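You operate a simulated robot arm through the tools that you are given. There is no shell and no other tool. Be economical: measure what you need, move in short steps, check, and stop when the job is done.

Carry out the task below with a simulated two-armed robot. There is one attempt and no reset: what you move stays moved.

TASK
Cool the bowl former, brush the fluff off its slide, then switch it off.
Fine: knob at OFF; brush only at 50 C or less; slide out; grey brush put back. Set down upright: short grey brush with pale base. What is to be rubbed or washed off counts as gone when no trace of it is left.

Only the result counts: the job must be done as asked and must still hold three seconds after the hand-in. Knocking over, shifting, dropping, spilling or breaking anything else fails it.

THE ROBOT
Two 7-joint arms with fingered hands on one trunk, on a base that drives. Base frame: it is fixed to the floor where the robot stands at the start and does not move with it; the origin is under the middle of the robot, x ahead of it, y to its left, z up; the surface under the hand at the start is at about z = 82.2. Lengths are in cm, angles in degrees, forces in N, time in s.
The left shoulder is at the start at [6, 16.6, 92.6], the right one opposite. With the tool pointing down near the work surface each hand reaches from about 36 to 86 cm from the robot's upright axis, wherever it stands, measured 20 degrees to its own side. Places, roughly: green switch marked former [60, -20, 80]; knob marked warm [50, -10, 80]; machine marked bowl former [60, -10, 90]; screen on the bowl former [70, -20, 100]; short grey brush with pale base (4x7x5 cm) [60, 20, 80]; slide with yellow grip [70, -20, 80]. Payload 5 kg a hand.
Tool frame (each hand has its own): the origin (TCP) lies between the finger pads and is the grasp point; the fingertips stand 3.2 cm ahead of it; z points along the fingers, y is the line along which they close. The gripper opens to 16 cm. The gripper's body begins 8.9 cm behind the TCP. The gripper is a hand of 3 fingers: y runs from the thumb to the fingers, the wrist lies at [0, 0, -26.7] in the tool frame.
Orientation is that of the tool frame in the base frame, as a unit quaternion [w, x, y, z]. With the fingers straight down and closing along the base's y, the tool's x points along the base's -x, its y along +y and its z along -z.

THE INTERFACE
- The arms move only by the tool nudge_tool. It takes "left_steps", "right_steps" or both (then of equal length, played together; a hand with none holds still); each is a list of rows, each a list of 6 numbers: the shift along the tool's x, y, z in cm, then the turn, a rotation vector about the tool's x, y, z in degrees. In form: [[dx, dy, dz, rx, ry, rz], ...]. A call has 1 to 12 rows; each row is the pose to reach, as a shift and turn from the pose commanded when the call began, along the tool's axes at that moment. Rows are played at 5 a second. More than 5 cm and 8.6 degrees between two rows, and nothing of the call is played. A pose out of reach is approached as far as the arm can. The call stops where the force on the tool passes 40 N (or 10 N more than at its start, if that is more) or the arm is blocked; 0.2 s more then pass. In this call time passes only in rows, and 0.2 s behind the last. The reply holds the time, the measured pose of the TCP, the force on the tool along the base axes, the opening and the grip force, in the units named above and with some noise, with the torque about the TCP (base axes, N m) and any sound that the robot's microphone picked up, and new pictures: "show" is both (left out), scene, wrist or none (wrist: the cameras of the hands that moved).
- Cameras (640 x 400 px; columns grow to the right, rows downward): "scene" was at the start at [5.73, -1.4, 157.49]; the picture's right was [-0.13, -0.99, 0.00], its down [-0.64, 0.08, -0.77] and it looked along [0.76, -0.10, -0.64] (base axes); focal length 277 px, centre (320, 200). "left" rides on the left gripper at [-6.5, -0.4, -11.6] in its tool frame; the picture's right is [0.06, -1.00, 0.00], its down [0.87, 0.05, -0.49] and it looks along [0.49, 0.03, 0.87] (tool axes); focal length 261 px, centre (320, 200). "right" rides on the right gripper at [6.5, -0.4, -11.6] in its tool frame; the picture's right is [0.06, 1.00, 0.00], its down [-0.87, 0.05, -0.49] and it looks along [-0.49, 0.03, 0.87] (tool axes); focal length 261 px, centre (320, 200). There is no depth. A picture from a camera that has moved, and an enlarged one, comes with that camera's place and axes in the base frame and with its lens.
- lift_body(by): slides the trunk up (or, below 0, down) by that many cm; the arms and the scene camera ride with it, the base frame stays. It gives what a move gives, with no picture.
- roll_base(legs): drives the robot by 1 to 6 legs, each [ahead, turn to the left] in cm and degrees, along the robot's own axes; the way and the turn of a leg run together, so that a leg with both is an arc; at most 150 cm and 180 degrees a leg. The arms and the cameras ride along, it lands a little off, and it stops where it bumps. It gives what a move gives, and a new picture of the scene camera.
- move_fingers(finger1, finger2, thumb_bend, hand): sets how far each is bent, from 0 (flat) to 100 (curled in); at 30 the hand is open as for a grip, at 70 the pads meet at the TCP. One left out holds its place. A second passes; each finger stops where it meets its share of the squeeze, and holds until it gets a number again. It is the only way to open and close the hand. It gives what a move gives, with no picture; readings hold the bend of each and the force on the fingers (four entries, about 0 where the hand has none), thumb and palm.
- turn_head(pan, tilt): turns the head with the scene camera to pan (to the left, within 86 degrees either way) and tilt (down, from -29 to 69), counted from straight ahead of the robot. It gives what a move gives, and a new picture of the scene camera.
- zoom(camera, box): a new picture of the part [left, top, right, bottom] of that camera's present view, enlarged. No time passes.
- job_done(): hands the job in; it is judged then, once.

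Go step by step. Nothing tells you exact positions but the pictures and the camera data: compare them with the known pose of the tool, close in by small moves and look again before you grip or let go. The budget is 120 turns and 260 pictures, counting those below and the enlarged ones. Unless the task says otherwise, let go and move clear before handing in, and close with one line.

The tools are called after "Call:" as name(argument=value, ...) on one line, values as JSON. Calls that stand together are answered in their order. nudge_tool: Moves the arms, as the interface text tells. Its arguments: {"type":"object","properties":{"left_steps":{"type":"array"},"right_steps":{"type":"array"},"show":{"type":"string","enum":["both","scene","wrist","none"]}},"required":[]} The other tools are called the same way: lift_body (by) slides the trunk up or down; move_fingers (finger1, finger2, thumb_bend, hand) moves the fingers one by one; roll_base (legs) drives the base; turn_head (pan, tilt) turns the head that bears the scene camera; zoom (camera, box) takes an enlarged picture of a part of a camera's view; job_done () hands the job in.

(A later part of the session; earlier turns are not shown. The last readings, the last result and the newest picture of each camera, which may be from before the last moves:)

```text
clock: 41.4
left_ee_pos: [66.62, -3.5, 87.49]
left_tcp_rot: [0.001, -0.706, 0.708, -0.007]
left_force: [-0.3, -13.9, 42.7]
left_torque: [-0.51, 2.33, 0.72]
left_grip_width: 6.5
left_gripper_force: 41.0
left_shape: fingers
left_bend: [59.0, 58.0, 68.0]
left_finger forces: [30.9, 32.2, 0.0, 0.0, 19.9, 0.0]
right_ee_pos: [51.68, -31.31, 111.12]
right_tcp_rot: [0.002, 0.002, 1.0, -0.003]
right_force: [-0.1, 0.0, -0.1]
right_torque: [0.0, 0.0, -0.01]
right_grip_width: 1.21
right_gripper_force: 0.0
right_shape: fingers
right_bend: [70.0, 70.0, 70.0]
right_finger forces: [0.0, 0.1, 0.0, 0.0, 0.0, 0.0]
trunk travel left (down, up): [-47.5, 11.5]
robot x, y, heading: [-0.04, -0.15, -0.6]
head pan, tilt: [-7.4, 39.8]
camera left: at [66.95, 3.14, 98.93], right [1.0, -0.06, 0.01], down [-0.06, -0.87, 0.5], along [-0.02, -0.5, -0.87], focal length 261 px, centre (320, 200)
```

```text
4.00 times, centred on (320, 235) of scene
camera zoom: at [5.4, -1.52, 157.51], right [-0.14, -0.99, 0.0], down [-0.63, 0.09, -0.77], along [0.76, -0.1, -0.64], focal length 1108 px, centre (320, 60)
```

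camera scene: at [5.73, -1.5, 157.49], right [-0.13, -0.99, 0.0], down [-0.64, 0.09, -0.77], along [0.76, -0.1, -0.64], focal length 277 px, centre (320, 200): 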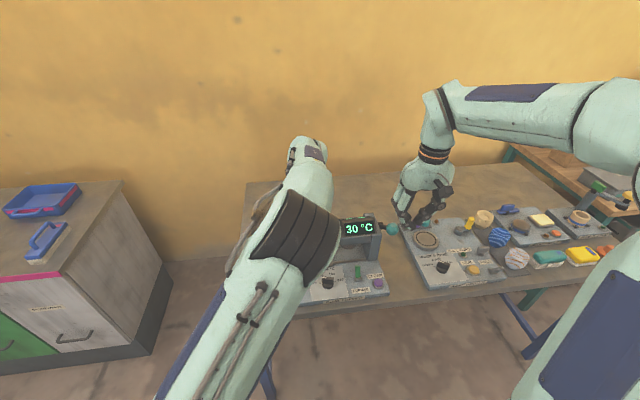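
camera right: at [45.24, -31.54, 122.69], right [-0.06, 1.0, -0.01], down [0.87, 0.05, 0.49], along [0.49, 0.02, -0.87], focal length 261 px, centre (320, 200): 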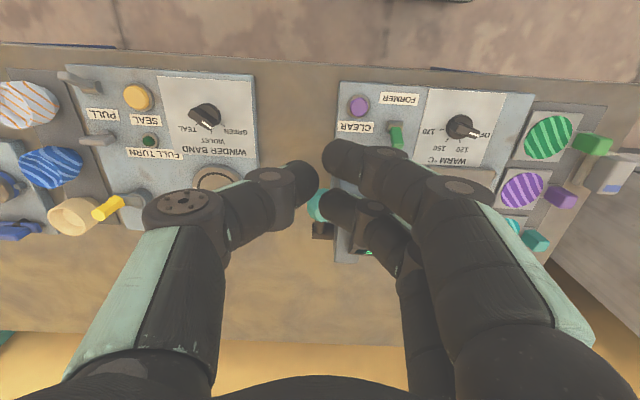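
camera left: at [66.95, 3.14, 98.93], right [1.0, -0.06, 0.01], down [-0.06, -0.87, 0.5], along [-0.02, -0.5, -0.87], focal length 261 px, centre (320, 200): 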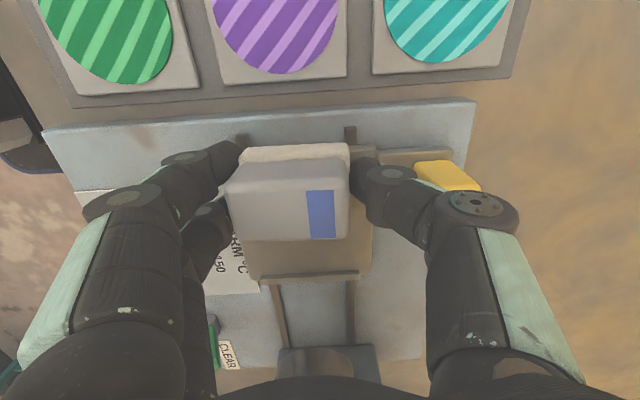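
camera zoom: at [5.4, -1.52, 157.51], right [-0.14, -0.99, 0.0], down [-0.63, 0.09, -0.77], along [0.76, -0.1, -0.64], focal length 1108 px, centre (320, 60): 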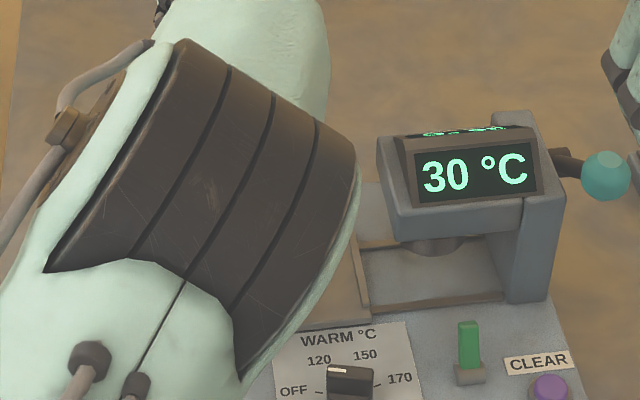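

The slide is back at the stop. I'll lift and look at the plate.

Call:
nudge_tool(left_steps=[[0, 0, -2, 0, 0, 0], [-3, 0, -5, 0, 0, 0], [-7, 0, -7, 0, 0, 0], [-11, 0, -8, 0, 0, 0], [-15, 0, -8, 0, 0, 0]], show="both")

Call:
zoom(camera="scene", box=[240, 205, 400, 305])

Call:
zoom(camera="left", box=[180, 80, 420, 230])

```text
clock: 42.6
left_ee_pos: [67.15, 11.8, 95.39]
left_tcp_rot: [0.002, -0.707, 0.707, -0.003]
left_force: [-0.2, 0.1, 0.4]
left_torque: [-0.07, -0.03, 0.0]
left_grip_width: 6.49
left_gripper_force: 19.5
left_shape: fingers
left_bend: [56.0, 56.0, 68.0]
left_finger forces: [9.5, 9.5, 0.0, 0.0, 19.0, 0.1]
right_ee_pos: [51.83, -31.02, 111.09]
right_tcp_rot: [0.002, 0.001, 1.0, -0.003]
right_force: [-0.9, -0.8, 0.0]
right_torque: [-0.04, -0.01, -0.01]
right_grip_width: 1.24
right_gripper_force: 0.0
right_shape: fingers
right_bend: [70.0, 70.0, 70.0]
right_finger forces: [0.0, 0.1, 0.0, 0.0, 0.0, 0.0]
trunk travel left (down, up): [-47.5, 11.5]
robot x, y, heading: [0.07, 0.15, -0.2]
head pan, tilt: [-7.4, 39.8]
camera scene: at [5.73, -1.38, 157.49], right [-0.13, -0.99, 0.0], down [-0.64, 0.09, -0.77], along [0.76, -0.1, -0.64], focal length 277 px, centre (320, 200)
camera left: at [67.39, 18.38, 106.83], right [1.0, -0.06, 0.01], down [-0.06, -0.87, 0.49], along [-0.02, -0.49, -0.87], focal length 261 px, centre (320, 200)
```

scene: 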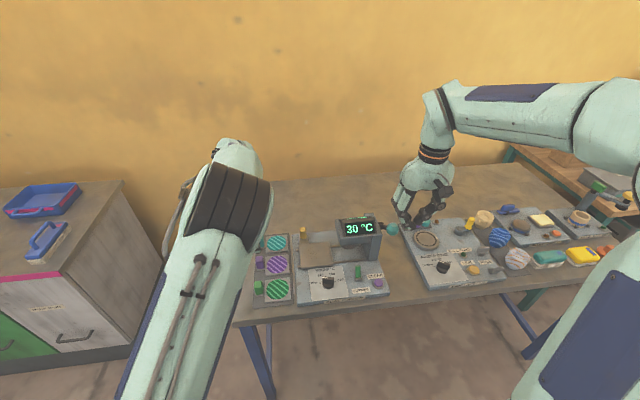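
left: 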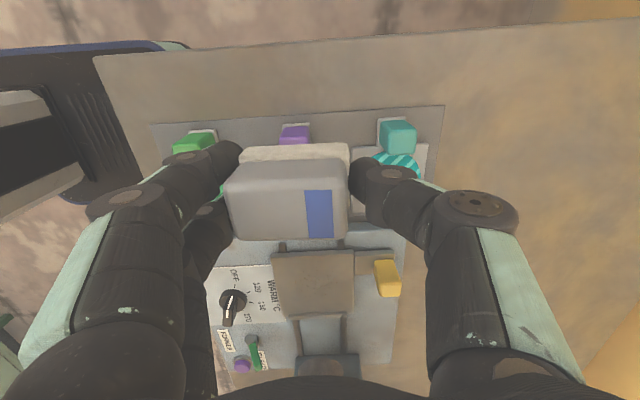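

```text
4.00 times, centred on (320, 255) of scene
camera zoom: at [5.73, -1.38, 157.49], right [-0.13, -0.99, 0.0], down [-0.64, 0.09, -0.77], along [0.76, -0.1, -0.64], focal length 1108 px, centre (320, -20)
```

zoom: 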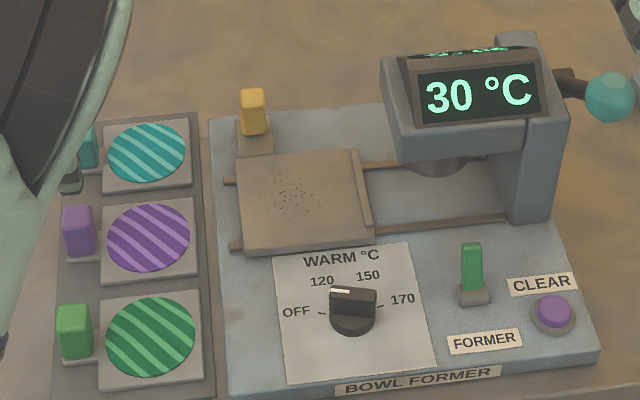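

```text
2.67 times, centred on (300, 155) of left
camera zoom: at [67.39, 18.38, 106.83], right [1.0, -0.06, 0.01], down [-0.06, -0.87, 0.49], along [-0.02, -0.49, -0.87], focal length 695 px, centre (373, 320)
```

zoom: 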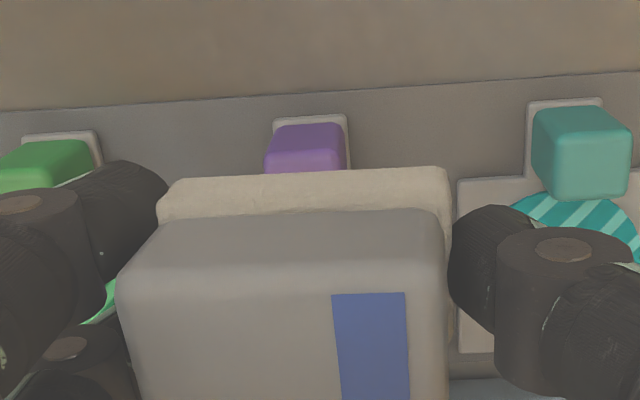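

The fluff remains: probably the fingertips, not the base, were touching the plate. I'll set the brush back on its place and regrip it higher.

Call:
nudge_tool(left_steps=[[-2.2, 2.7, 0, 0, 0, 0], [-4.4, 5.3, 0, 0, 0, 0], [-4.4, 5.3, 4, 0, 0, 0], [-4.4, 5.3, 8, 0, 0, 0], [-4.4, 5.3, 9.6, 0, 0, 0]], show="both")

Call:
zoom(camera="scene", box=[180, 205, 350, 311])

```text
clock: 43.8
left_ee_pos: [61.69, 16.26, 85.56]
left_tcp_rot: [0.002, -0.707, 0.707, -0.004]
left_force: [1.0, 0.2, 0.1]
left_torque: [0.01, 0.0, 0.0]
left_grip_width: 6.52
left_gripper_force: 19.2
left_shape: fingers
left_bend: [56.0, 56.0, 68.0]
left_finger forces: [9.6, 9.5, 0.0, 0.0, 18.9, 0.0]
right_ee_pos: [51.96, -31.09, 111.12]
right_tcp_rot: [0.002, 0.003, 1.0, -0.003]
right_force: [0.0, -0.6, 0.0]
right_torque: [0.0, 0.0, 0.0]
right_grip_width: 1.22
right_gripper_force: 0.0
right_shape: fingers
right_bend: [70.0, 70.0, 70.0]
right_finger forces: [0.1, 0.1, 0.1, 0.0, 0.0, 0.0]
trunk travel left (down, up): [-47.5, 11.5]
robot x, y, heading: [0.22, -0.24, -0.2]
head pan, tilt: [-7.4, 39.8]
camera scene: at [5.74, -1.47, 157.49], right [-0.13, -0.99, 0.0], down [-0.64, 0.09, -0.77], along [0.76, -0.1, -0.64], focal length 277 px, centre (320, 200)
camera left: at [62.02, 22.8, 97.07], right [1.0, -0.06, 0.01], down [-0.06, -0.87, 0.49], along [-0.02, -0.49, -0.87], focal length 261 px, centre (320, 200)
```

scene: 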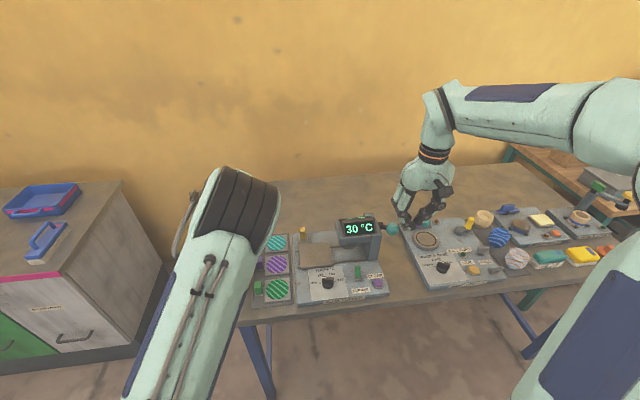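
left: 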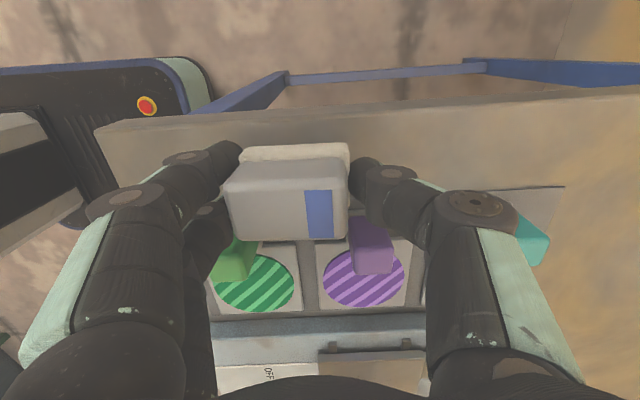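

```text
3.76 times, centred on (265, 258) of scene
camera zoom: at [5.74, -1.47, 157.49], right [-0.13, -0.99, 0.0], down [-0.64, 0.09, -0.77], along [0.76, -0.1, -0.64], focal length 1043 px, centre (527, -18)
```

zoom: 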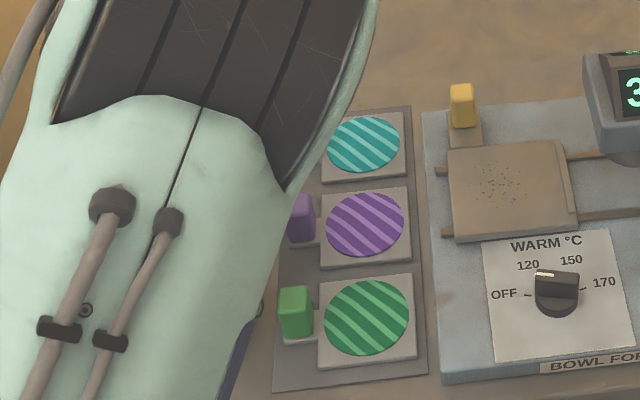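

The brush sits in the hand as it did on the table at TCP z of about 83.9, so I'll lower to there and let go.

Call:
nudge_tool(left_steps=[[0, 0, 0.6, 0, 0, 0], [0, 0, 1.1, 0, 0, 0], [0, 0, 1.4, 0, 0, 0], [0, 0, 1.6, 0, 0, 0]], show="wrist")

```text
clock: 44.8
left_ee_pos: [61.73, 16.08, 83.89]
left_tcp_rot: [-0.003, 0.708, -0.707, 0.003]
left_force: [-0.8, 0.3, 0.9]
left_torque: [-0.04, 0.02, 0.03]
left_grip_width: 6.51
left_gripper_force: 19.5
left_shape: fingers
left_bend: [56.0, 56.0, 68.0]
left_finger forces: [9.6, 10.2, 0.1, 0.1, 19.0, 0.1]
right_ee_pos: [51.77, -31.18, 111.23]
right_tcp_rot: [0.002, 0.003, 1.0, -0.003]
right_force: [0.3, -0.5, 0.3]
right_torque: [-0.01, -0.01, 0.02]
right_grip_width: 1.24
right_gripper_force: 0.1
right_shape: fingers
right_bend: [70.0, 70.0, 70.0]
right_finger forces: [0.0, 0.1, 0.0, 0.1, 0.0, 0.1]
trunk travel left (down, up): [-47.5, 11.5]
robot x, y, heading: [-0.21, 0.14, -0.1]
head pan, tilt: [-7.4, 39.8]
camera left: at [62.04, 22.72, 95.43], right [1.0, -0.06, 0.01], down [-0.06, -0.87, 0.49], along [-0.02, -0.49, -0.87], focal length 261 px, centre (320, 200)
```

left: 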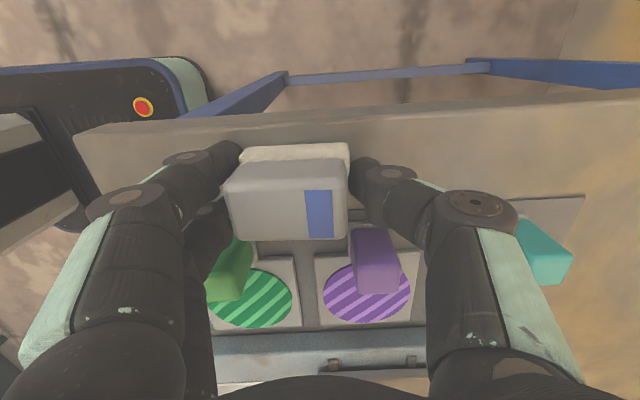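

Call:
nudge_tool(left_steps=[[0, 0, 0.15, 0, 0, 0], [0, 0, 0.3, 0, 0, 0]], show="none")

```text
clock: 45.4
left_ee_pos: [61.81, 16.09, 83.94]
left_tcp_rot: [-0.004, 0.707, -0.707, 0.004]
left_force: [-0.5, -1.3, 27.9]
left_torque: [-0.06, 1.52, 0.09]
left_grip_width: 6.45
left_gripper_force: 32.5
left_shape: fingers
left_bend: [56.0, 56.0, 68.0]
left_finger forces: [22.2, 24.0, 0.0, 0.0, 18.8, 0.1]
right_ee_pos: [51.73, -31.2, 111.1]
right_tcp_rot: [0.003, 0.003, 1.0, -0.003]
right_force: [-0.5, 0.2, 0.0]
right_torque: [0.01, -0.01, 0.0]
right_grip_width: 1.21
right_gripper_force: 0.1
right_shape: fingers
right_bend: [70.0, 70.0, 70.0]
right_finger forces: [0.1, 0.0, 0.0, 0.1, 0.1, 0.0]
trunk travel left (down, up): [-47.5, 11.5]
robot x, y, heading: [-0.04, -0.28, -0.3]
head pan, tilt: [-7.4, 39.8]
```

Contact at 83.9. I'll ease off slightly and open.

Call:
nudge_tool(left_steps=[[0, 0, -0.15, 0, 0, 0]], show="none")

Call:
move_fingers(hand="left", finger1=46, finger2=46, thumb_bend=46)

Call:
nudge_tool(left_steps=[[0, 0, -0.7, 0, 0, 0], [0, 1, -1.6, 0, 0, 0]], show="wrist")

```text
clock: 45.8
left_ee_pos: [61.69, 16.12, 83.89]
left_tcp_rot: [0.003, -0.707, 0.707, -0.004]
left_force: [0.6, -1.1, 28.0]
left_torque: [-0.07, 1.5, 0.09]
left_grip_width: 6.46
left_gripper_force: 34.5
left_shape: fingers
left_bend: [57.0, 56.0, 68.0]
left_finger forces: [23.0, 25.6, 0.0, 0.1, 20.1, 0.1]
right_ee_pos: [51.76, -31.22, 111.1]
right_tcp_rot: [0.002, 0.003, 1.0, -0.003]
right_force: [-0.2, -0.6, -0.2]
right_torque: [-0.03, -0.02, 0.01]
right_grip_width: 1.22
right_gripper_force: 0.1
right_shape: fingers
right_bend: [70.0, 70.0, 70.0]
right_finger forces: [0.0, 0.0, 0.0, 0.0, 0.0, 0.0]
trunk travel left (down, up): [-47.5, 11.5]
robot x, y, heading: [-0.26, -0.07, -0.1]
head pan, tilt: [-7.4, 39.8]
```

```text
clock: 46.2
left_ee_pos: [62.06, 16.21, 84.13]
left_tcp_rot: [0.005, -0.707, 0.707, -0.007]
left_force: [3.4, -1.0, 17.2]
left_torque: [0.06, 0.93, 0.0]
left_grip_width: 10.21
left_gripper_force: 8.2
left_shape: fingers
left_bend: [48.0, 47.0, 46.0]
left_finger forces: [11.2, 5.7, 0.1, 0.1, 0.0, 0.1]
right_ee_pos: [51.95, -31.18, 111.08]
right_tcp_rot: [0.002, 0.003, 1.0, -0.003]
right_force: [0.5, -0.3, -0.1]
right_torque: [0.01, -0.01, 0.01]
right_grip_width: 1.25
right_gripper_force: 0.0
right_shape: fingers
right_bend: [70.0, 70.0, 70.0]
right_finger forces: [0.1, 0.1, 0.0, 0.0, 0.0, 0.0]
trunk travel left (down, up): [-47.5, 11.5]
robot x, y, heading: [0.22, 0.03, -0.3]
head pan, tilt: [-7.4, 39.8]
stopped (left hand): the force on the tool passed its limit at 41 N (the readings are from after the stop); the commanded pose is now the measured one
```

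```text
clock: 46.8
left_ee_pos: [60.71, 16.34, 85.37]
left_tcp_rot: [0.004, -0.706, 0.708, -0.005]
left_force: [0.0, 0.1, 1.1]
left_torque: [0.04, -0.01, 0.01]
left_grip_width: 10.29
left_gripper_force: 0.0
left_shape: fingers
left_bend: [46.0, 46.0, 46.0]
left_finger forces: [0.0, 0.0, 0.0, 0.1, 0.0, 0.0]
right_ee_pos: [51.83, -31.13, 111.07]
right_tcp_rot: [0.001, 0.003, 1.0, -0.004]
right_force: [-0.5, -0.5, -0.4]
right_torque: [0.0, 0.01, -0.01]
right_grip_width: 1.23
right_gripper_force: 0.0
right_shape: fingers
right_bend: [70.0, 70.0, 70.0]
right_finger forces: [0.0, 0.0, 0.1, 0.1, 0.1, 0.1]
trunk travel left (down, up): [-47.5, 11.5]
robot x, y, heading: [-0.02, -0.12, -0.3]
head pan, tilt: [-7.4, 39.8]
camera left: at [61.07, 22.76, 96.92], right [1.0, -0.06, 0.01], down [-0.06, -0.87, 0.49], along [-0.02, -0.49, -0.87], focal length 261 px, centre (320, 200)
```

left: 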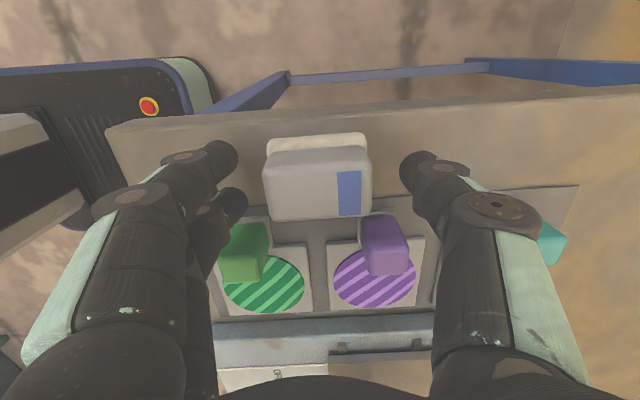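

The brush stands upright, centred between the fingers, which are now about 1.5 cm higher on it. Closing again.

Call:
move_fingers(hand="left", finger1=72, finger2=72, thumb_bend=60)

Call:
zoom(camera="left", box=[160, 80, 480, 280])

```text
clock: 47.8
left_ee_pos: [60.8, 16.2, 85.38]
left_tcp_rot: [0.003, -0.707, 0.708, -0.004]
left_force: [-0.2, 0.1, 1.0]
left_torque: [0.03, -0.02, 0.03]
left_grip_width: 6.22
left_gripper_force: 15.4
left_shape: fingers
left_bend: [61.0, 61.0, 56.0]
left_finger forces: [7.5, 7.4, 0.1, 0.0, 15.4, 0.0]
right_ee_pos: [51.94, -31.15, 111.17]
right_tcp_rot: [0.002, 0.003, 1.0, -0.004]
right_force: [0.1, 0.0, 0.5]
right_torque: [-0.04, -0.04, 0.02]
right_grip_width: 1.22
right_gripper_force: 0.1
right_shape: fingers
right_bend: [70.0, 70.0, 70.0]
right_finger forces: [0.0, 0.1, 0.0, 0.1, 0.0, 0.0]
trunk travel left (down, up): [-47.5, 11.5]
robot x, y, heading: [-0.26, 0.12, -0.3]
head pan, tilt: [-7.4, 39.8]
```

```text
2.00 times, centred on (320, 180) of left
camera zoom: at [61.1, 22.75, 96.94], right [1.0, -0.06, 0.01], down [-0.06, -0.87, 0.49], along [-0.02, -0.49, -0.87], focal length 521 px, centre (320, 240)
```

zoom: 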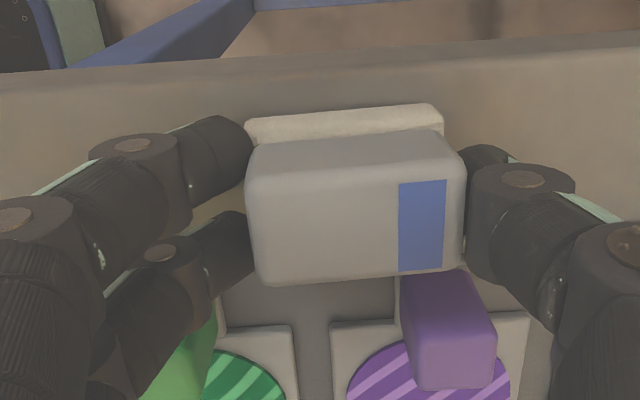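

Gripped higher now. I'll lift, carry it to y = -8 over the slide and lower it; contact is expected at TCP z near 88.9.

Call:
nudge_tool(left_steps=[[0, 0, -4, 0, 0, 0], [0, 0, -8, 0, 0, 0], [0, 0, -11, 0, 0, 0], [4.5, -1, -11, 0, 0, 0], [9, -2, -11, 0, 0, 0], [13.5, -3, -11, 0, 0, 0], [18, -4, -11, 0, 0, 0], [21.5, -4.2, -11, 0, 0, 0], [24.2, -4.2, -11, 0, 0, 0], [24.2, -4.2, -8, 0, 0, 0], [24.2, -4.2, -5.5, 0, 0, 0], [24.2, -4.2, -4.2, 0, 0, 0]], show="wrist")

```text
clock: 50.4
left_ee_pos: [64.92, -8.03, 89.77]
left_tcp_rot: [-0.003, 0.707, -0.707, 0.004]
left_force: [0.0, 0.6, 0.0]
left_torque: [-0.01, 0.01, -0.02]
left_grip_width: 6.17
left_gripper_force: 15.0
left_shape: fingers
left_bend: [61.0, 61.0, 56.0]
left_finger forces: [7.5, 7.5, 0.0, 0.1, 15.2, 0.1]
right_ee_pos: [51.89, -31.23, 111.13]
right_tcp_rot: [0.002, 0.003, 1.0, -0.003]
right_force: [0.6, 0.6, -0.1]
right_torque: [0.02, 0.02, -0.01]
right_grip_width: 1.24
right_gripper_force: 0.1
right_shape: fingers
right_bend: [70.0, 70.0, 70.0]
right_finger forces: [0.0, 0.1, 0.0, 0.0, 0.0, 0.0]
trunk travel left (down, up): [-47.5, 11.5]
robot x, y, heading: [0.21, -0.19, -0.3]
head pan, tilt: [-7.4, 39.8]
camera left: at [65.27, -1.49, 101.34], right [1.0, -0.06, 0.01], down [-0.06, -0.87, 0.49], along [-0.02, -0.49, -0.87], focal length 261 px, centre (320, 200)
```

left: 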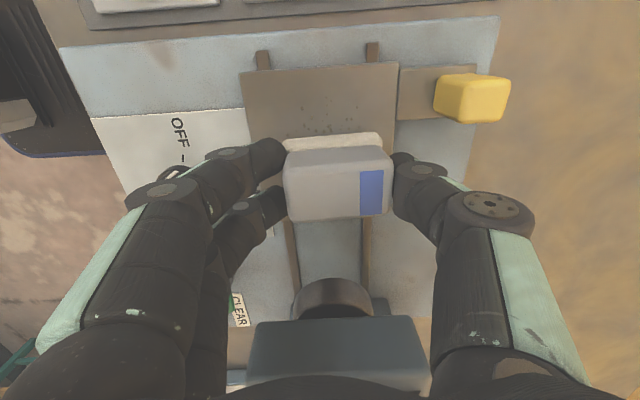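

Aligned; shifting 0.6 cm toward the robot and lowering to contact.

Call:
nudge_tool(left_steps=[[0, 0.6, 0.3, 0, 0, 0], [0, 0.6, 0.5, 0, 0, 0], [0, 0.6, 0.7, 0, 0, 0], [0, 0.6, 0.85, 0, 0, 0]], show="none")

```text
clock: 51.4
left_ee_pos: [64.41, -8.0, 88.9]
left_tcp_rot: [0.004, -0.706, 0.708, -0.006]
left_force: [0.2, -0.4, 4.2]
left_torque: [0.02, -0.21, -0.02]
left_grip_width: 6.19
left_gripper_force: 15.0
left_shape: fingers
left_bend: [61.0, 61.0, 56.0]
left_finger forces: [7.8, 7.7, 0.0, 0.0, 15.0, 0.1]
right_ee_pos: [51.91, -31.23, 111.1]
right_tcp_rot: [0.002, 0.003, 1.0, -0.004]
right_force: [-0.8, 0.3, -0.6]
right_torque: [-0.02, 0.05, -0.05]
right_grip_width: 1.24
right_gripper_force: 0.1
right_shape: fingers
right_bend: [70.0, 70.0, 70.0]
right_finger forces: [0.0, 0.0, 0.0, 0.1, 0.0, 0.1]
trunk travel left (down, up): [-47.5, 11.5]
robot x, y, heading: [-0.08, -0.32, -0.3]
head pan, tilt: [-7.4, 39.8]
```

Contact at 4 N, by the brush base itself. I'll stroke toward +y (the slide rests on its stop that way) with small x wiggles, then lift.

Call:
nudge_tool(left_steps=[[0, 0, 0.08, 0, 0, 0], [-0.8, 0, 0.08, 0, 0, 0], [-1.6, 0, 0.08, 0, 0, 0], [-2.4, 0, 0.08, 0, 0, 0], [-3.2, 0, 0.08, 0, 0, 0], [-4, 0, 0.08, 0, 0, 0], [-4.8, 0, 0.08, 0, 0, 0], [-4.8, 0, -2, 0, 0, 0]], show="none")

Call:
nudge_tool(left_steps=[[-4, 0, -1, 0, 0, 0], [-8, 0, -2, 0, 0, 0]], show="both")

Call:
zoom(camera="left", box=[200, 180, 440, 330])

Call:
zoom(camera="scene", box=[280, 225, 360, 275])

```text
clock: 53.2
left_ee_pos: [64.37, -3.01, 90.86]
left_tcp_rot: [-0.004, 0.707, -0.707, 0.006]
left_force: [0.1, -0.2, -1.0]
left_torque: [0.0, -0.02, -0.04]
left_grip_width: 6.19
left_gripper_force: 15.2
left_shape: fingers
left_bend: [61.0, 61.0, 56.0]
left_finger forces: [7.8, 7.5, 0.1, 0.1, 15.2, 0.0]
right_ee_pos: [51.91, -31.11, 110.96]
right_tcp_rot: [0.002, 0.003, 1.0, -0.004]
right_force: [0.3, -0.3, -0.7]
right_torque: [-0.02, 0.01, 0.03]
right_grip_width: 1.22
right_gripper_force: 0.1
right_shape: fingers
right_bend: [70.0, 70.0, 70.0]
right_finger forces: [0.0, 0.1, 0.1, 0.1, 0.0, 0.0]
trunk travel left (down, up): [-47.5, 11.5]
robot x, y, heading: [-0.07, -0.28, -0.3]
head pan, tilt: [-7.4, 39.8]
```

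```text
clock: 53.8
left_ee_pos: [64.42, 4.86, 93.26]
left_tcp_rot: [0.003, -0.706, 0.708, -0.005]
left_force: [-0.2, -0.2, 0.5]
left_torque: [-0.01, 0.02, 0.01]
left_grip_width: 6.17
left_gripper_force: 14.7
left_shape: fingers
left_bend: [61.0, 61.0, 56.0]
left_finger forces: [7.7, 7.5, 0.0, 0.0, 14.9, 0.0]
right_ee_pos: [51.95, -31.07, 111.14]
right_tcp_rot: [0.002, 0.003, 1.0, -0.003]
right_force: [0.8, 0.7, -1.4]
right_torque: [0.02, 0.01, -0.01]
right_grip_width: 1.22
right_gripper_force: 0.1
right_shape: fingers
right_bend: [70.0, 70.0, 70.0]
right_finger forces: [0.0, 0.0, 0.1, 0.0, 0.1, 0.1]
trunk travel left (down, up): [-47.5, 11.5]
robot x, y, heading: [0.21, 0.14, 0.1]
head pan, tilt: [-7.4, 39.8]
camera scene: at [5.72, -1.42, 157.49], right [-0.13, -0.99, 0.0], down [-0.63, 0.09, -0.77], along [0.76, -0.1, -0.64], focal length 277 px, centre (320, 200)
camera left: at [64.66, 11.4, 104.59], right [1.0, -0.06, 0.01], down [-0.06, -0.87, 0.49], along [-0.02, -0.49, -0.87], focal length 261 px, centre (320, 200)
```

scene: 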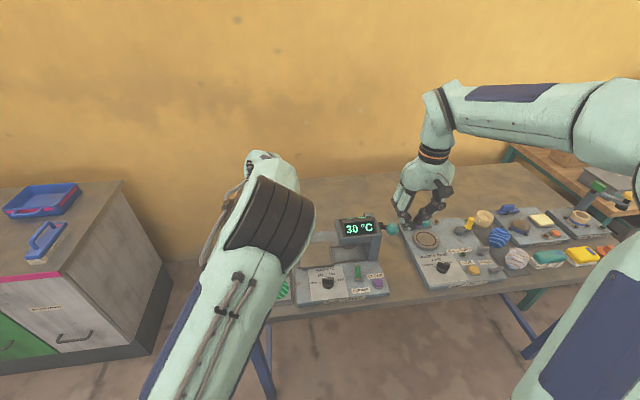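
left: 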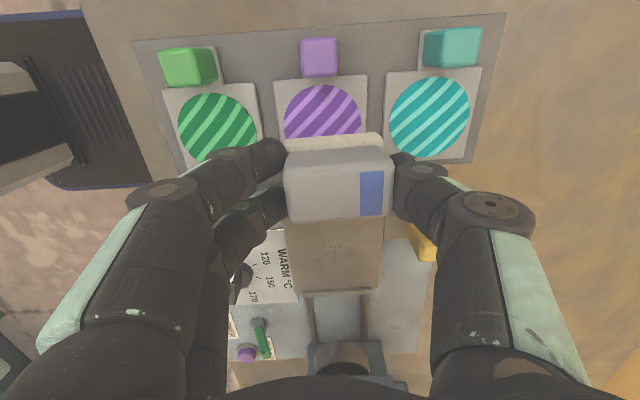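

```text
2.67 times, centred on (320, 255) of left
camera zoom: at [64.66, 11.4, 104.59], right [1.0, -0.06, 0.01], down [-0.06, -0.87, 0.49], along [-0.02, -0.49, -0.87], focal length 695 px, centre (320, 53)
```

zoom: 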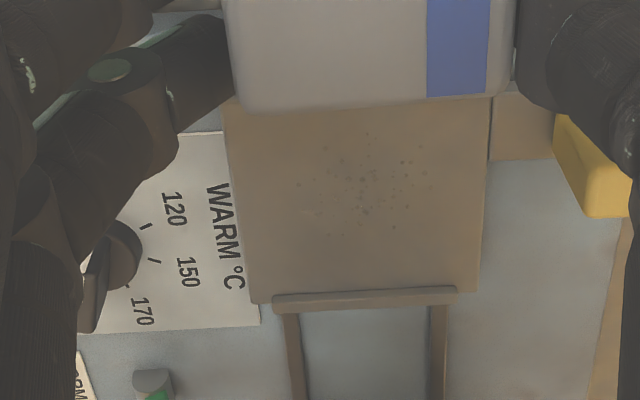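

```text
8.00 times, centred on (320, 250) of scene
camera zoom: at [5.72, -1.42, 157.49], right [-0.13, -0.99, 0.0], down [-0.63, 0.09, -0.77], along [0.76, -0.1, -0.64], focal length 2216 px, centre (320, -200)
```

zoom: 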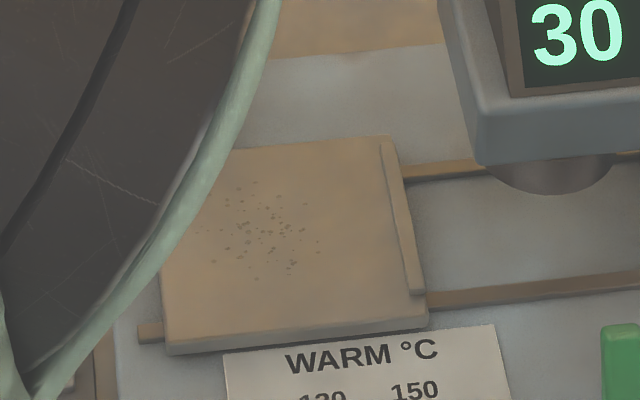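

The fluff is fading, so the rubbing works; it spans about x 63–68.5, y -4 to -10. Next: scrubbing along x in place, which the slide can't follow.

Call:
nudge_tool(left_steps=[[4.5, -0.6, 0, 0, 0, 0], [9, -0.6, 0, 0, 0, 0], [13.2, -0.6, 1, 0, 0, 0], [13.2, -0.6, 3.7, 0, 0, 0], [13.2, -0.6, 4.45, 0, 0, 0], [13.2, 0.6, 4.5, 0, 0, 0], [13.2, -0.6, 4.5, 0, 0, 0], [13.2, -1.8, 4.5, 0, 0, 0], [13.2, -0.6, 4.5, 0, 0, 0], [13.2, 0.6, 4.5, 0, 0, 0], [13.2, -0.6, 4.5, 0, 0, 0], [13.2, -1.8, 4.5, 0, 0, 0]], show="wrist")

```text
clock: 56.4
left_ee_pos: [66.14, -8.49, 88.63]
left_tcp_rot: [0.003, -0.707, 0.707, -0.005]
left_force: [-3.3, -1.1, 14.1]
left_torque: [-0.02, -0.21, 0.02]
left_grip_width: 6.12
left_gripper_force: 18.2
left_shape: fingers
left_bend: [62.0, 62.0, 57.0]
left_finger forces: [9.7, 9.7, 0.0, 0.0, 17.3, 0.0]
right_ee_pos: [51.64, -31.14, 111.06]
right_tcp_rot: [0.003, 0.003, 1.0, -0.004]
right_force: [0.2, 0.6, -0.6]
right_torque: [-0.04, -0.02, 0.0]
right_grip_width: 1.23
right_gripper_force: 0.0
right_shape: fingers
right_bend: [70.0, 70.0, 70.0]
right_finger forces: [0.1, 0.0, 0.0, 0.0, 0.0, 0.1]
trunk travel left (down, up): [-47.5, 11.5]
robot x, y, heading: [0.28, 0.15, -0.4]
head pan, tilt: [-7.4, 39.8]
camera left: at [66.4, -1.83, 100.13], right [1.0, -0.06, 0.01], down [-0.06, -0.87, 0.49], along [-0.02, -0.49, -0.87], focal length 261 px, centre (320, 200)
```

left: 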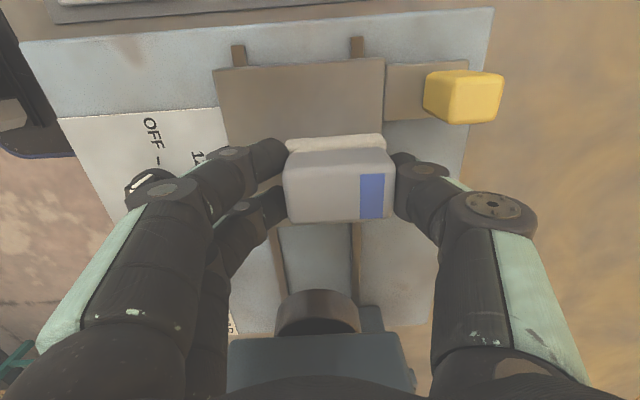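

Good contact (14 N), slide stays. I'll continue the x-scrubs while stepping toward +y.

Call:
nudge_tool(left_steps=[[-0.7, 1.2, 0, 0, 0, 0], [-0.7, 2.4, 0, 0, 0, 0], [-1.4, 1.2, 0, 0, 0, 0], [-1.4, 0, 0, 0, 0, 0], [-2.1, 1.2, 0, 0, 0, 0], [-2.1, 2.4, 0, 0, 0, 0], [-2.8, 1.2, 0, 0, 0, 0], [-2.8, 0, 0, 0, 0, 0], [-3.5, 1.2, 0, 0, 0, 0], [-3.5, 2.4, 0, 0, 0, 0], [-4.2, 1.2, 0, 0, 0, 0], [-4.2, 0, 0, 0, 0, 0]], show="none")

Call:
nudge_tool(left_steps=[[0, 0, -2, 0, 0, 0], [-4, 1, -4, 0, 0, 0], [-8, 1.2, -5, 0, 0, 0]], show="wrist")

Call:
zoom(camera="left", box=[240, 200, 440, 325])

Call:
zoom(camera="scene", box=[280, 225, 360, 275])

```text
clock: 59.0
left_ee_pos: [66.0, -4.13, 88.54]
left_tcp_rot: [-0.004, 0.708, -0.706, 0.005]
left_force: [-6.2, -0.8, 22.7]
left_torque: [0.0, -0.12, -0.03]
left_grip_width: 6.15
left_gripper_force: 21.5
left_shape: fingers
left_bend: [62.0, 62.0, 57.0]
left_finger forces: [11.7, 11.5, 0.0, 0.0, 19.2, 0.0]
right_ee_pos: [51.81, -31.17, 111.05]
right_tcp_rot: [0.003, 0.003, 1.0, -0.003]
right_force: [0.5, -1.0, -0.6]
right_torque: [0.01, 0.03, -0.02]
right_grip_width: 1.24
right_gripper_force: 0.1
right_shape: fingers
right_bend: [70.0, 70.0, 70.0]
right_finger forces: [0.0, 0.1, 0.1, 0.1, 0.0, 0.0]
trunk travel left (down, up): [-47.5, 11.5]
robot x, y, heading: [0.16, -0.05, -0.2]
head pan, tilt: [-7.4, 39.8]
```

```text
clock: 59.8
left_ee_pos: [64.91, 4.07, 93.46]
left_tcp_rot: [-0.002, 0.707, -0.707, 0.006]
left_force: [-0.5, 0.6, -1.2]
left_torque: [0.0, 0.02, 0.0]
left_grip_width: 6.13
left_gripper_force: 15.5
left_shape: fingers
left_bend: [62.0, 62.0, 56.0]
left_finger forces: [7.6, 7.4, 0.1, 0.0, 16.1, 0.0]
right_ee_pos: [51.85, -31.19, 110.94]
right_tcp_rot: [0.002, 0.003, 1.0, -0.003]
right_force: [-0.1, 0.0, 1.0]
right_torque: [-0.03, -0.05, -0.02]
right_grip_width: 1.22
right_gripper_force: 0.0
right_shape: fingers
right_bend: [70.0, 70.0, 70.0]
right_finger forces: [0.1, 0.0, 0.1, 0.0, 0.0, 0.1]
trunk travel left (down, up): [-47.5, 11.5]
robot x, y, heading: [-0.18, 0.14, -0.7]
head pan, tilt: [-7.4, 39.8]
camera left: at [65.22, 10.69, 104.96], right [1.0, -0.06, 0.01], down [-0.06, -0.87, 0.49], along [-0.02, -0.49, -0.87], focal length 261 px, centre (320, 200)
```

left: 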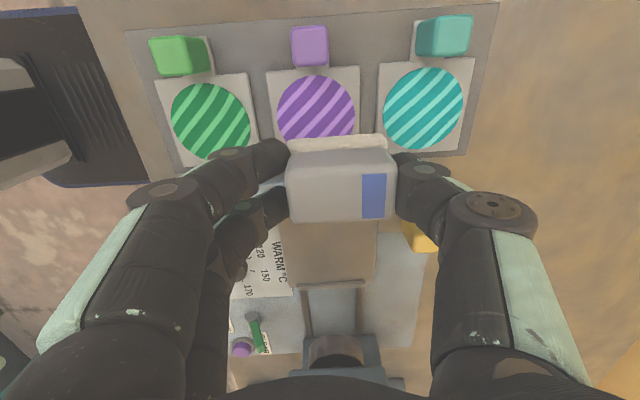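

```text
3.20 times, centred on (340, 262) of left
camera zoom: at [65.22, 10.69, 104.96], right [1.0, -0.06, 0.01], down [-0.06, -0.87, 0.49], along [-0.02, -0.49, -0.87], focal length 834 px, centre (256, 0)
```

zoom: 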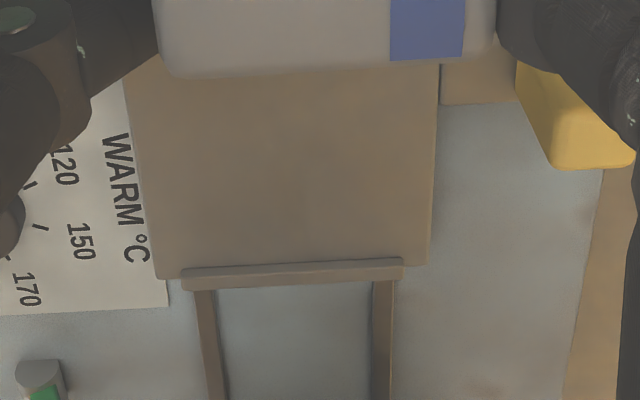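

```text
8.00 times, centred on (320, 250) of scene
camera zoom: at [5.72, -1.39, 157.48], right [-0.13, -0.99, 0.0], down [-0.63, 0.09, -0.77], along [0.76, -0.1, -0.64], focal length 2216 px, centre (320, -200)
```

zoom: 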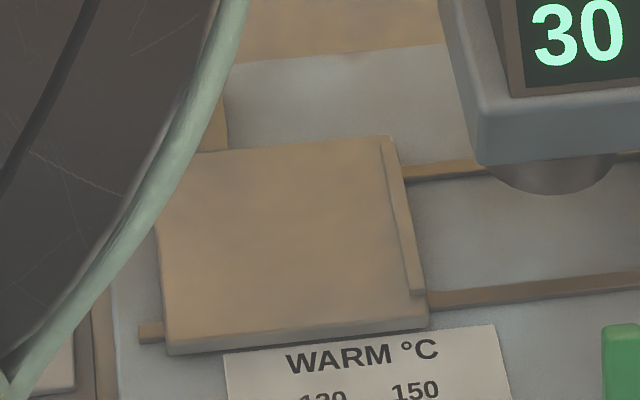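

The slide is clean and still out. Now I'll return the brush to its place, with its centre near [60.1, 16.2].

Call:
nudge_tool(left_steps=[[-4, 2, 0, 0, 0, 0], [-8, 4, 0, 0, 0, 0], [-12.1, 5.7, 0, 0, 0, 0], [-12.1, 5.7, 3, 0, 0, 0], [-12.1, 5.7, 6, 0, 0, 0], [-12.1, 5.7, 7.2, 0, 0, 0]], show="both")

Call:
zoom(camera="scene", box=[230, 205, 400, 311])

```text
clock: 61.2
left_ee_pos: [59.39, 15.8, 86.01]
left_tcp_rot: [0.004, -0.706, 0.708, -0.005]
left_force: [0.1, -0.1, -0.4]
left_torque: [-0.05, -0.01, 0.03]
left_grip_width: 6.14
left_gripper_force: 15.8
left_shape: fingers
left_bend: [62.0, 62.0, 56.0]
left_finger forces: [7.4, 7.4, 0.0, 0.0, 15.9, 0.1]
right_ee_pos: [51.85, -31.32, 111.07]
right_tcp_rot: [0.001, 0.003, 1.0, -0.004]
right_force: [1.4, 0.2, -0.3]
right_torque: [-0.03, 0.04, 0.0]
right_grip_width: 1.24
right_gripper_force: 0.0
right_shape: fingers
right_bend: [70.0, 70.0, 70.0]
right_finger forces: [0.1, 0.0, 0.1, 0.1, 0.1, 0.0]
trunk travel left (down, up): [-47.5, 11.5]
robot x, y, heading: [0.4, -0.09, -0.6]
head pan, tilt: [-7.4, 39.8]
camera scene: at [5.74, -1.49, 157.49], right [-0.13, -0.99, 0.0], down [-0.64, 0.09, -0.77], along [0.76, -0.1, -0.64], focal length 277 px, centre (320, 200)
camera left: at [59.66, 22.41, 97.48], right [1.0, -0.06, 0.01], down [-0.06, -0.87, 0.49], along [-0.02, -0.49, -0.87], focal length 261 px, centre (320, 200)
```

scene: 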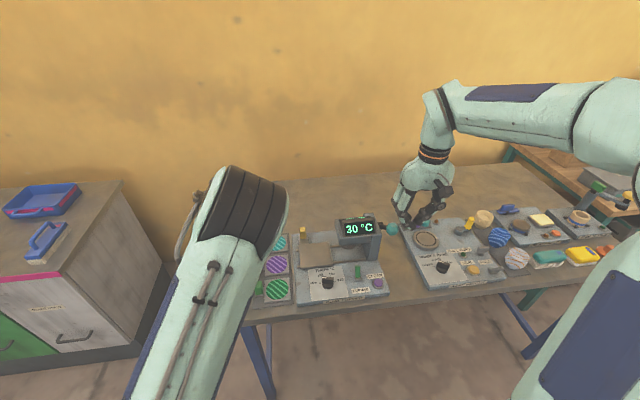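
left: 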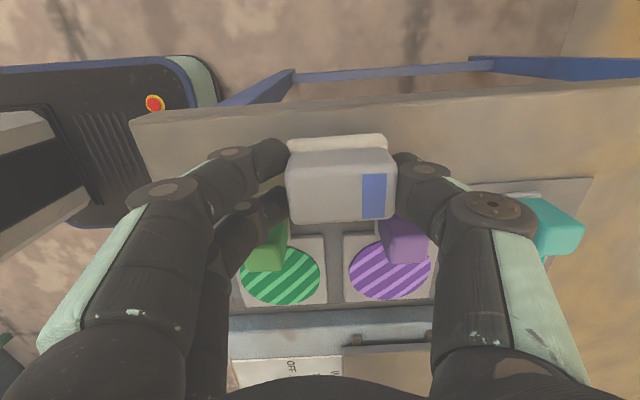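

```text
3.76 times, centred on (315, 258) of scene
camera zoom: at [5.74, -1.49, 157.49], right [-0.13, -0.99, 0.0], down [-0.64, 0.09, -0.77], along [0.76, -0.1, -0.64], focal length 1043 px, centre (339, -18)
```

zoom: 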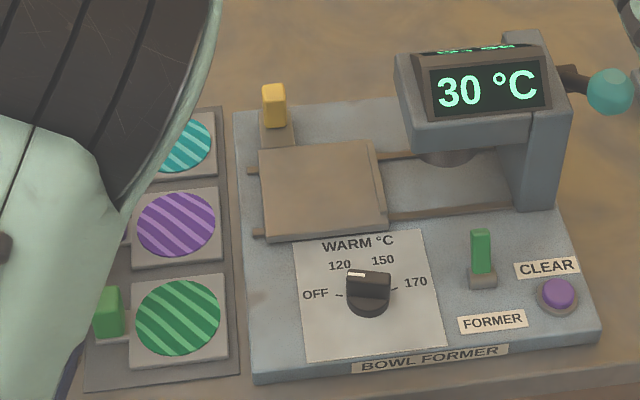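

Compared with the first wrist view, the brush is about 0.6 cm too far in x; I'll correct and lower to contact.

Call:
nudge_tool(left_steps=[[-0.3, 0.6, 0, 0, 0, 0], [-0.3, 0.6, 0.3, 0, 0, 0], [-0.3, 0.6, 0.5, 0, 0, 0], [-0.3, 0.6, 0.65, 0, 0, 0], [-0.3, 0.6, 0.75, 0, 0, 0]], show="wrist")

```text
clock: 62.4
left_ee_pos: [58.76, 16.13, 85.34]
left_tcp_rot: [0.002, -0.707, 0.708, -0.006]
left_force: [-0.5, -1.2, -1.5]
left_torque: [0.0, 0.02, 0.01]
left_grip_width: 6.15
left_gripper_force: 15.1
left_shape: fingers
left_bend: [62.0, 62.0, 56.0]
left_finger forces: [7.6, 7.5, 0.1, 0.1, 15.9, 0.0]
right_ee_pos: [51.72, -31.22, 111.06]
right_tcp_rot: [0.001, 0.003, 1.0, -0.003]
right_force: [0.6, 0.2, 0.0]
right_torque: [-0.03, 0.0, 0.02]
right_grip_width: 1.21
right_gripper_force: 0.0
right_shape: fingers
right_bend: [70.0, 70.0, 70.0]
right_finger forces: [0.0, 0.0, 0.0, 0.1, 0.0, 0.0]
trunk travel left (down, up): [-47.5, 11.5]
robot x, y, heading: [0.23, -0.15, -0.1]
head pan, tilt: [-7.4, 39.8]
camera left: at [59.03, 22.74, 96.86], right [1.0, -0.06, 0.01], down [-0.06, -0.87, 0.49], along [-0.02, -0.49, -0.87], focal length 261 px, centre (320, 200)
```

left: 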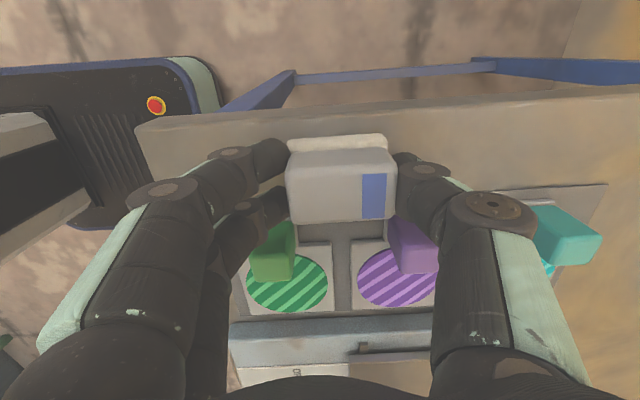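

Call:
nudge_tool(left_steps=[[0, 0, 0.12, 0, 0, 0], [0, 0, 0.25, 0, 0, 0]], show="none")

```text
clock: 63.0
left_ee_pos: [58.88, 16.22, 85.04]
left_tcp_rot: [0.003, -0.706, 0.708, -0.006]
left_force: [-0.3, -0.2, -1.6]
left_torque: [-0.01, 0.0, -0.01]
left_grip_width: 6.13
left_gripper_force: 15.8
left_shape: fingers
left_bend: [62.0, 62.0, 56.0]
left_finger forces: [7.5, 7.4, 0.0, 0.1, 15.9, 0.1]
right_ee_pos: [51.95, -31.27, 111.06]
right_tcp_rot: [0.001, 0.002, 1.0, -0.003]
right_force: [-0.4, -0.5, 0.3]
right_torque: [0.02, -0.02, -0.03]
right_grip_width: 1.19
right_gripper_force: 0.0
right_shape: fingers
right_bend: [70.0, 70.0, 70.0]
right_finger forces: [0.1, 0.0, 0.0, 0.1, 0.0, 0.0]
trunk travel left (down, up): [-47.5, 11.5]
robot x, y, heading: [0.24, -0.4, -0.2]
head pan, tilt: [-7.4, 39.8]
```

Call:
nudge_tool(left_steps=[[0, 0, 0.12, 0, 0, 0], [0, 0, 0.25, 0, 0, 0]], show="none")

```text
clock: 63.6
left_ee_pos: [58.79, 16.13, 84.97]
left_tcp_rot: [0.004, -0.707, 0.708, -0.006]
left_force: [-2.1, 0.3, 11.2]
left_torque: [0.03, -0.21, -0.01]
left_grip_width: 6.13
left_gripper_force: 17.2
left_shape: fingers
left_bend: [62.0, 62.0, 56.0]
left_finger forces: [8.6, 8.6, 0.0, 0.1, 17.6, 0.1]
right_ee_pos: [51.85, -31.3, 111.17]
right_tcp_rot: [0.001, 0.003, 1.0, -0.003]
right_force: [-1.1, -0.5, 1.1]
right_torque: [0.0, 0.02, -0.02]
right_grip_width: 1.22
right_gripper_force: 0.0
right_shape: fingers
right_bend: [70.0, 70.0, 70.0]
right_finger forces: [0.0, 0.0, 0.0, 0.0, 0.0, 0.1]
trunk travel left (down, up): [-47.5, 11.5]
robot x, y, heading: [0.1, 0.14, -0.1]
head pan, tilt: [-7.4, 39.8]
```

The brush is standing on the table. I'll open the hand and rise straight up.

Call:
move_fingers(hand="left", finger1=44, finger2=44, thumb_bend=44)

Call:
nudge_tool(left_steps=[[0, -0.5, -1, 0, 0, 0], [0, -0.8, -4, 0, 0, 0], [0, -0.8, -8, 0, 0, 0], [0, -0.8, -12, 0, 0, 0], [0, -0.8, -16, 0, 0, 0], [0, -0.8, -20, 0, 0, 0], [-4, -0.8, -22, 0, 0, 0], [-8, -0.8, -22, 0, 0, 0], [-11, 3, -22, 0, 0, 0], [-14, 6, -22, 0, 0, 0], [-17, 9, -22, 0, 0, 0]], show="both")

Call:
zoom(camera="scene", box=[230, 205, 400, 311])

```text
clock: 64.6
left_ee_pos: [58.75, 16.18, 84.95]
left_tcp_rot: [0.004, -0.707, 0.707, -0.005]
left_force: [-0.2, 0.6, 0.7]
left_torque: [-0.01, 0.02, 0.01]
left_grip_width: 11.11
left_gripper_force: 0.1
left_shape: fingers
left_bend: [44.0, 44.0, 44.0]
left_finger forces: [0.0, 0.0, 0.0, 0.0, 0.0, 0.0]
right_ee_pos: [51.87, -31.15, 111.03]
right_tcp_rot: [0.001, 0.002, 1.0, -0.003]
right_force: [-0.5, -0.1, -0.5]
right_torque: [-0.02, -0.02, 0.03]
right_grip_width: 1.22
right_gripper_force: 0.1
right_shape: fingers
right_bend: [70.0, 70.0, 70.0]
right_finger forces: [0.0, 0.0, 0.0, 0.0, 0.0, 0.1]
trunk travel left (down, up): [-47.5, 11.5]
robot x, y, heading: [-0.08, -0.39, -0.3]
head pan, tilt: [-7.4, 39.8]
```

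```text
clock: 67.0
left_ee_pos: [49.54, 33.3, 106.69]
left_tcp_rot: [0.003, -0.707, 0.707, -0.006]
left_force: [-0.4, 0.3, -0.6]
left_torque: [-0.01, -0.02, -0.02]
left_grip_width: 11.13
left_gripper_force: 0.1
left_shape: fingers
left_bend: [44.0, 44.0, 44.0]
left_finger forces: [0.0, 0.0, 0.0, 0.1, 0.0, 0.0]
right_ee_pos: [51.79, -31.26, 111.05]
right_tcp_rot: [0.002, 0.003, 1.0, -0.004]
right_force: [-0.2, -0.5, -0.7]
right_torque: [0.01, 0.02, 0.0]
right_grip_width: 1.21
right_gripper_force: 0.1
right_shape: fingers
right_bend: [70.0, 70.0, 70.0]
right_finger forces: [0.0, 0.0, 0.1, 0.1, 0.0, 0.0]
trunk travel left (down, up): [-47.5, 11.5]
robot x, y, heading: [-0.11, -0.18, -0.3]
head pan, tilt: [-7.4, 39.8]
camera scene: at [5.66, -1.41, 157.5], right [-0.13, -0.99, 0.0], down [-0.63, 0.09, -0.77], along [0.76, -0.1, -0.64], focal length 277 px, centre (320, 200)
camera left: at [49.83, 39.86, 118.17], right [1.0, -0.06, 0.01], down [-0.06, -0.87, 0.49], along [-0.02, -0.49, -0.87], focal length 261 px, centre (320, 200)
```

scene: 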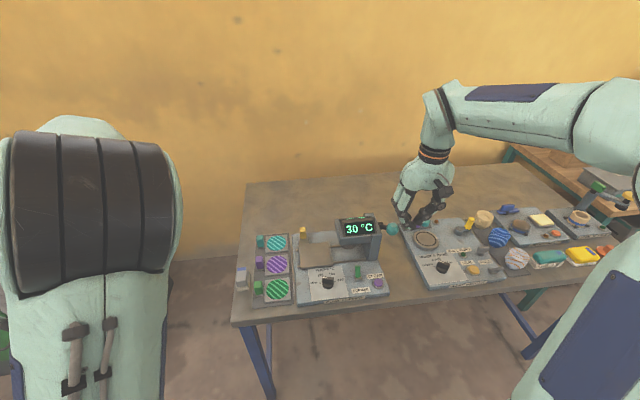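
left: 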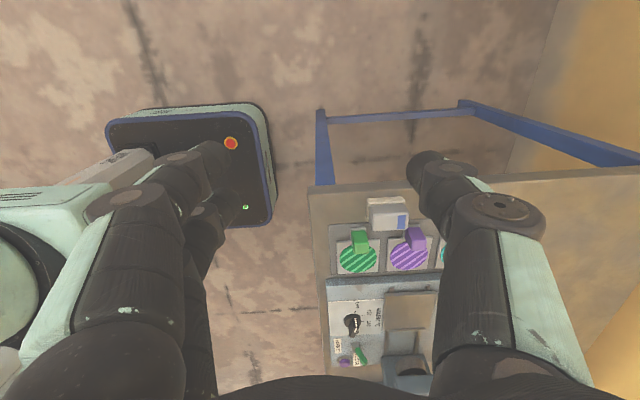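

```text
3.76 times, centred on (315, 258) of scene
camera zoom: at [5.66, -1.41, 157.5], right [-0.13, -0.99, 0.0], down [-0.63, 0.09, -0.77], along [0.76, -0.1, -0.64], focal length 1043 px, centre (339, -18)
```

zoom: 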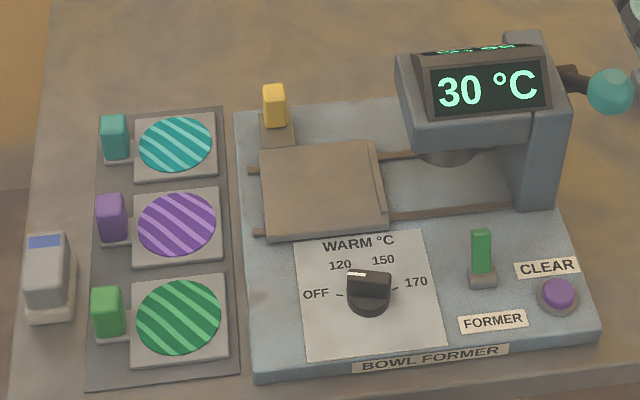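

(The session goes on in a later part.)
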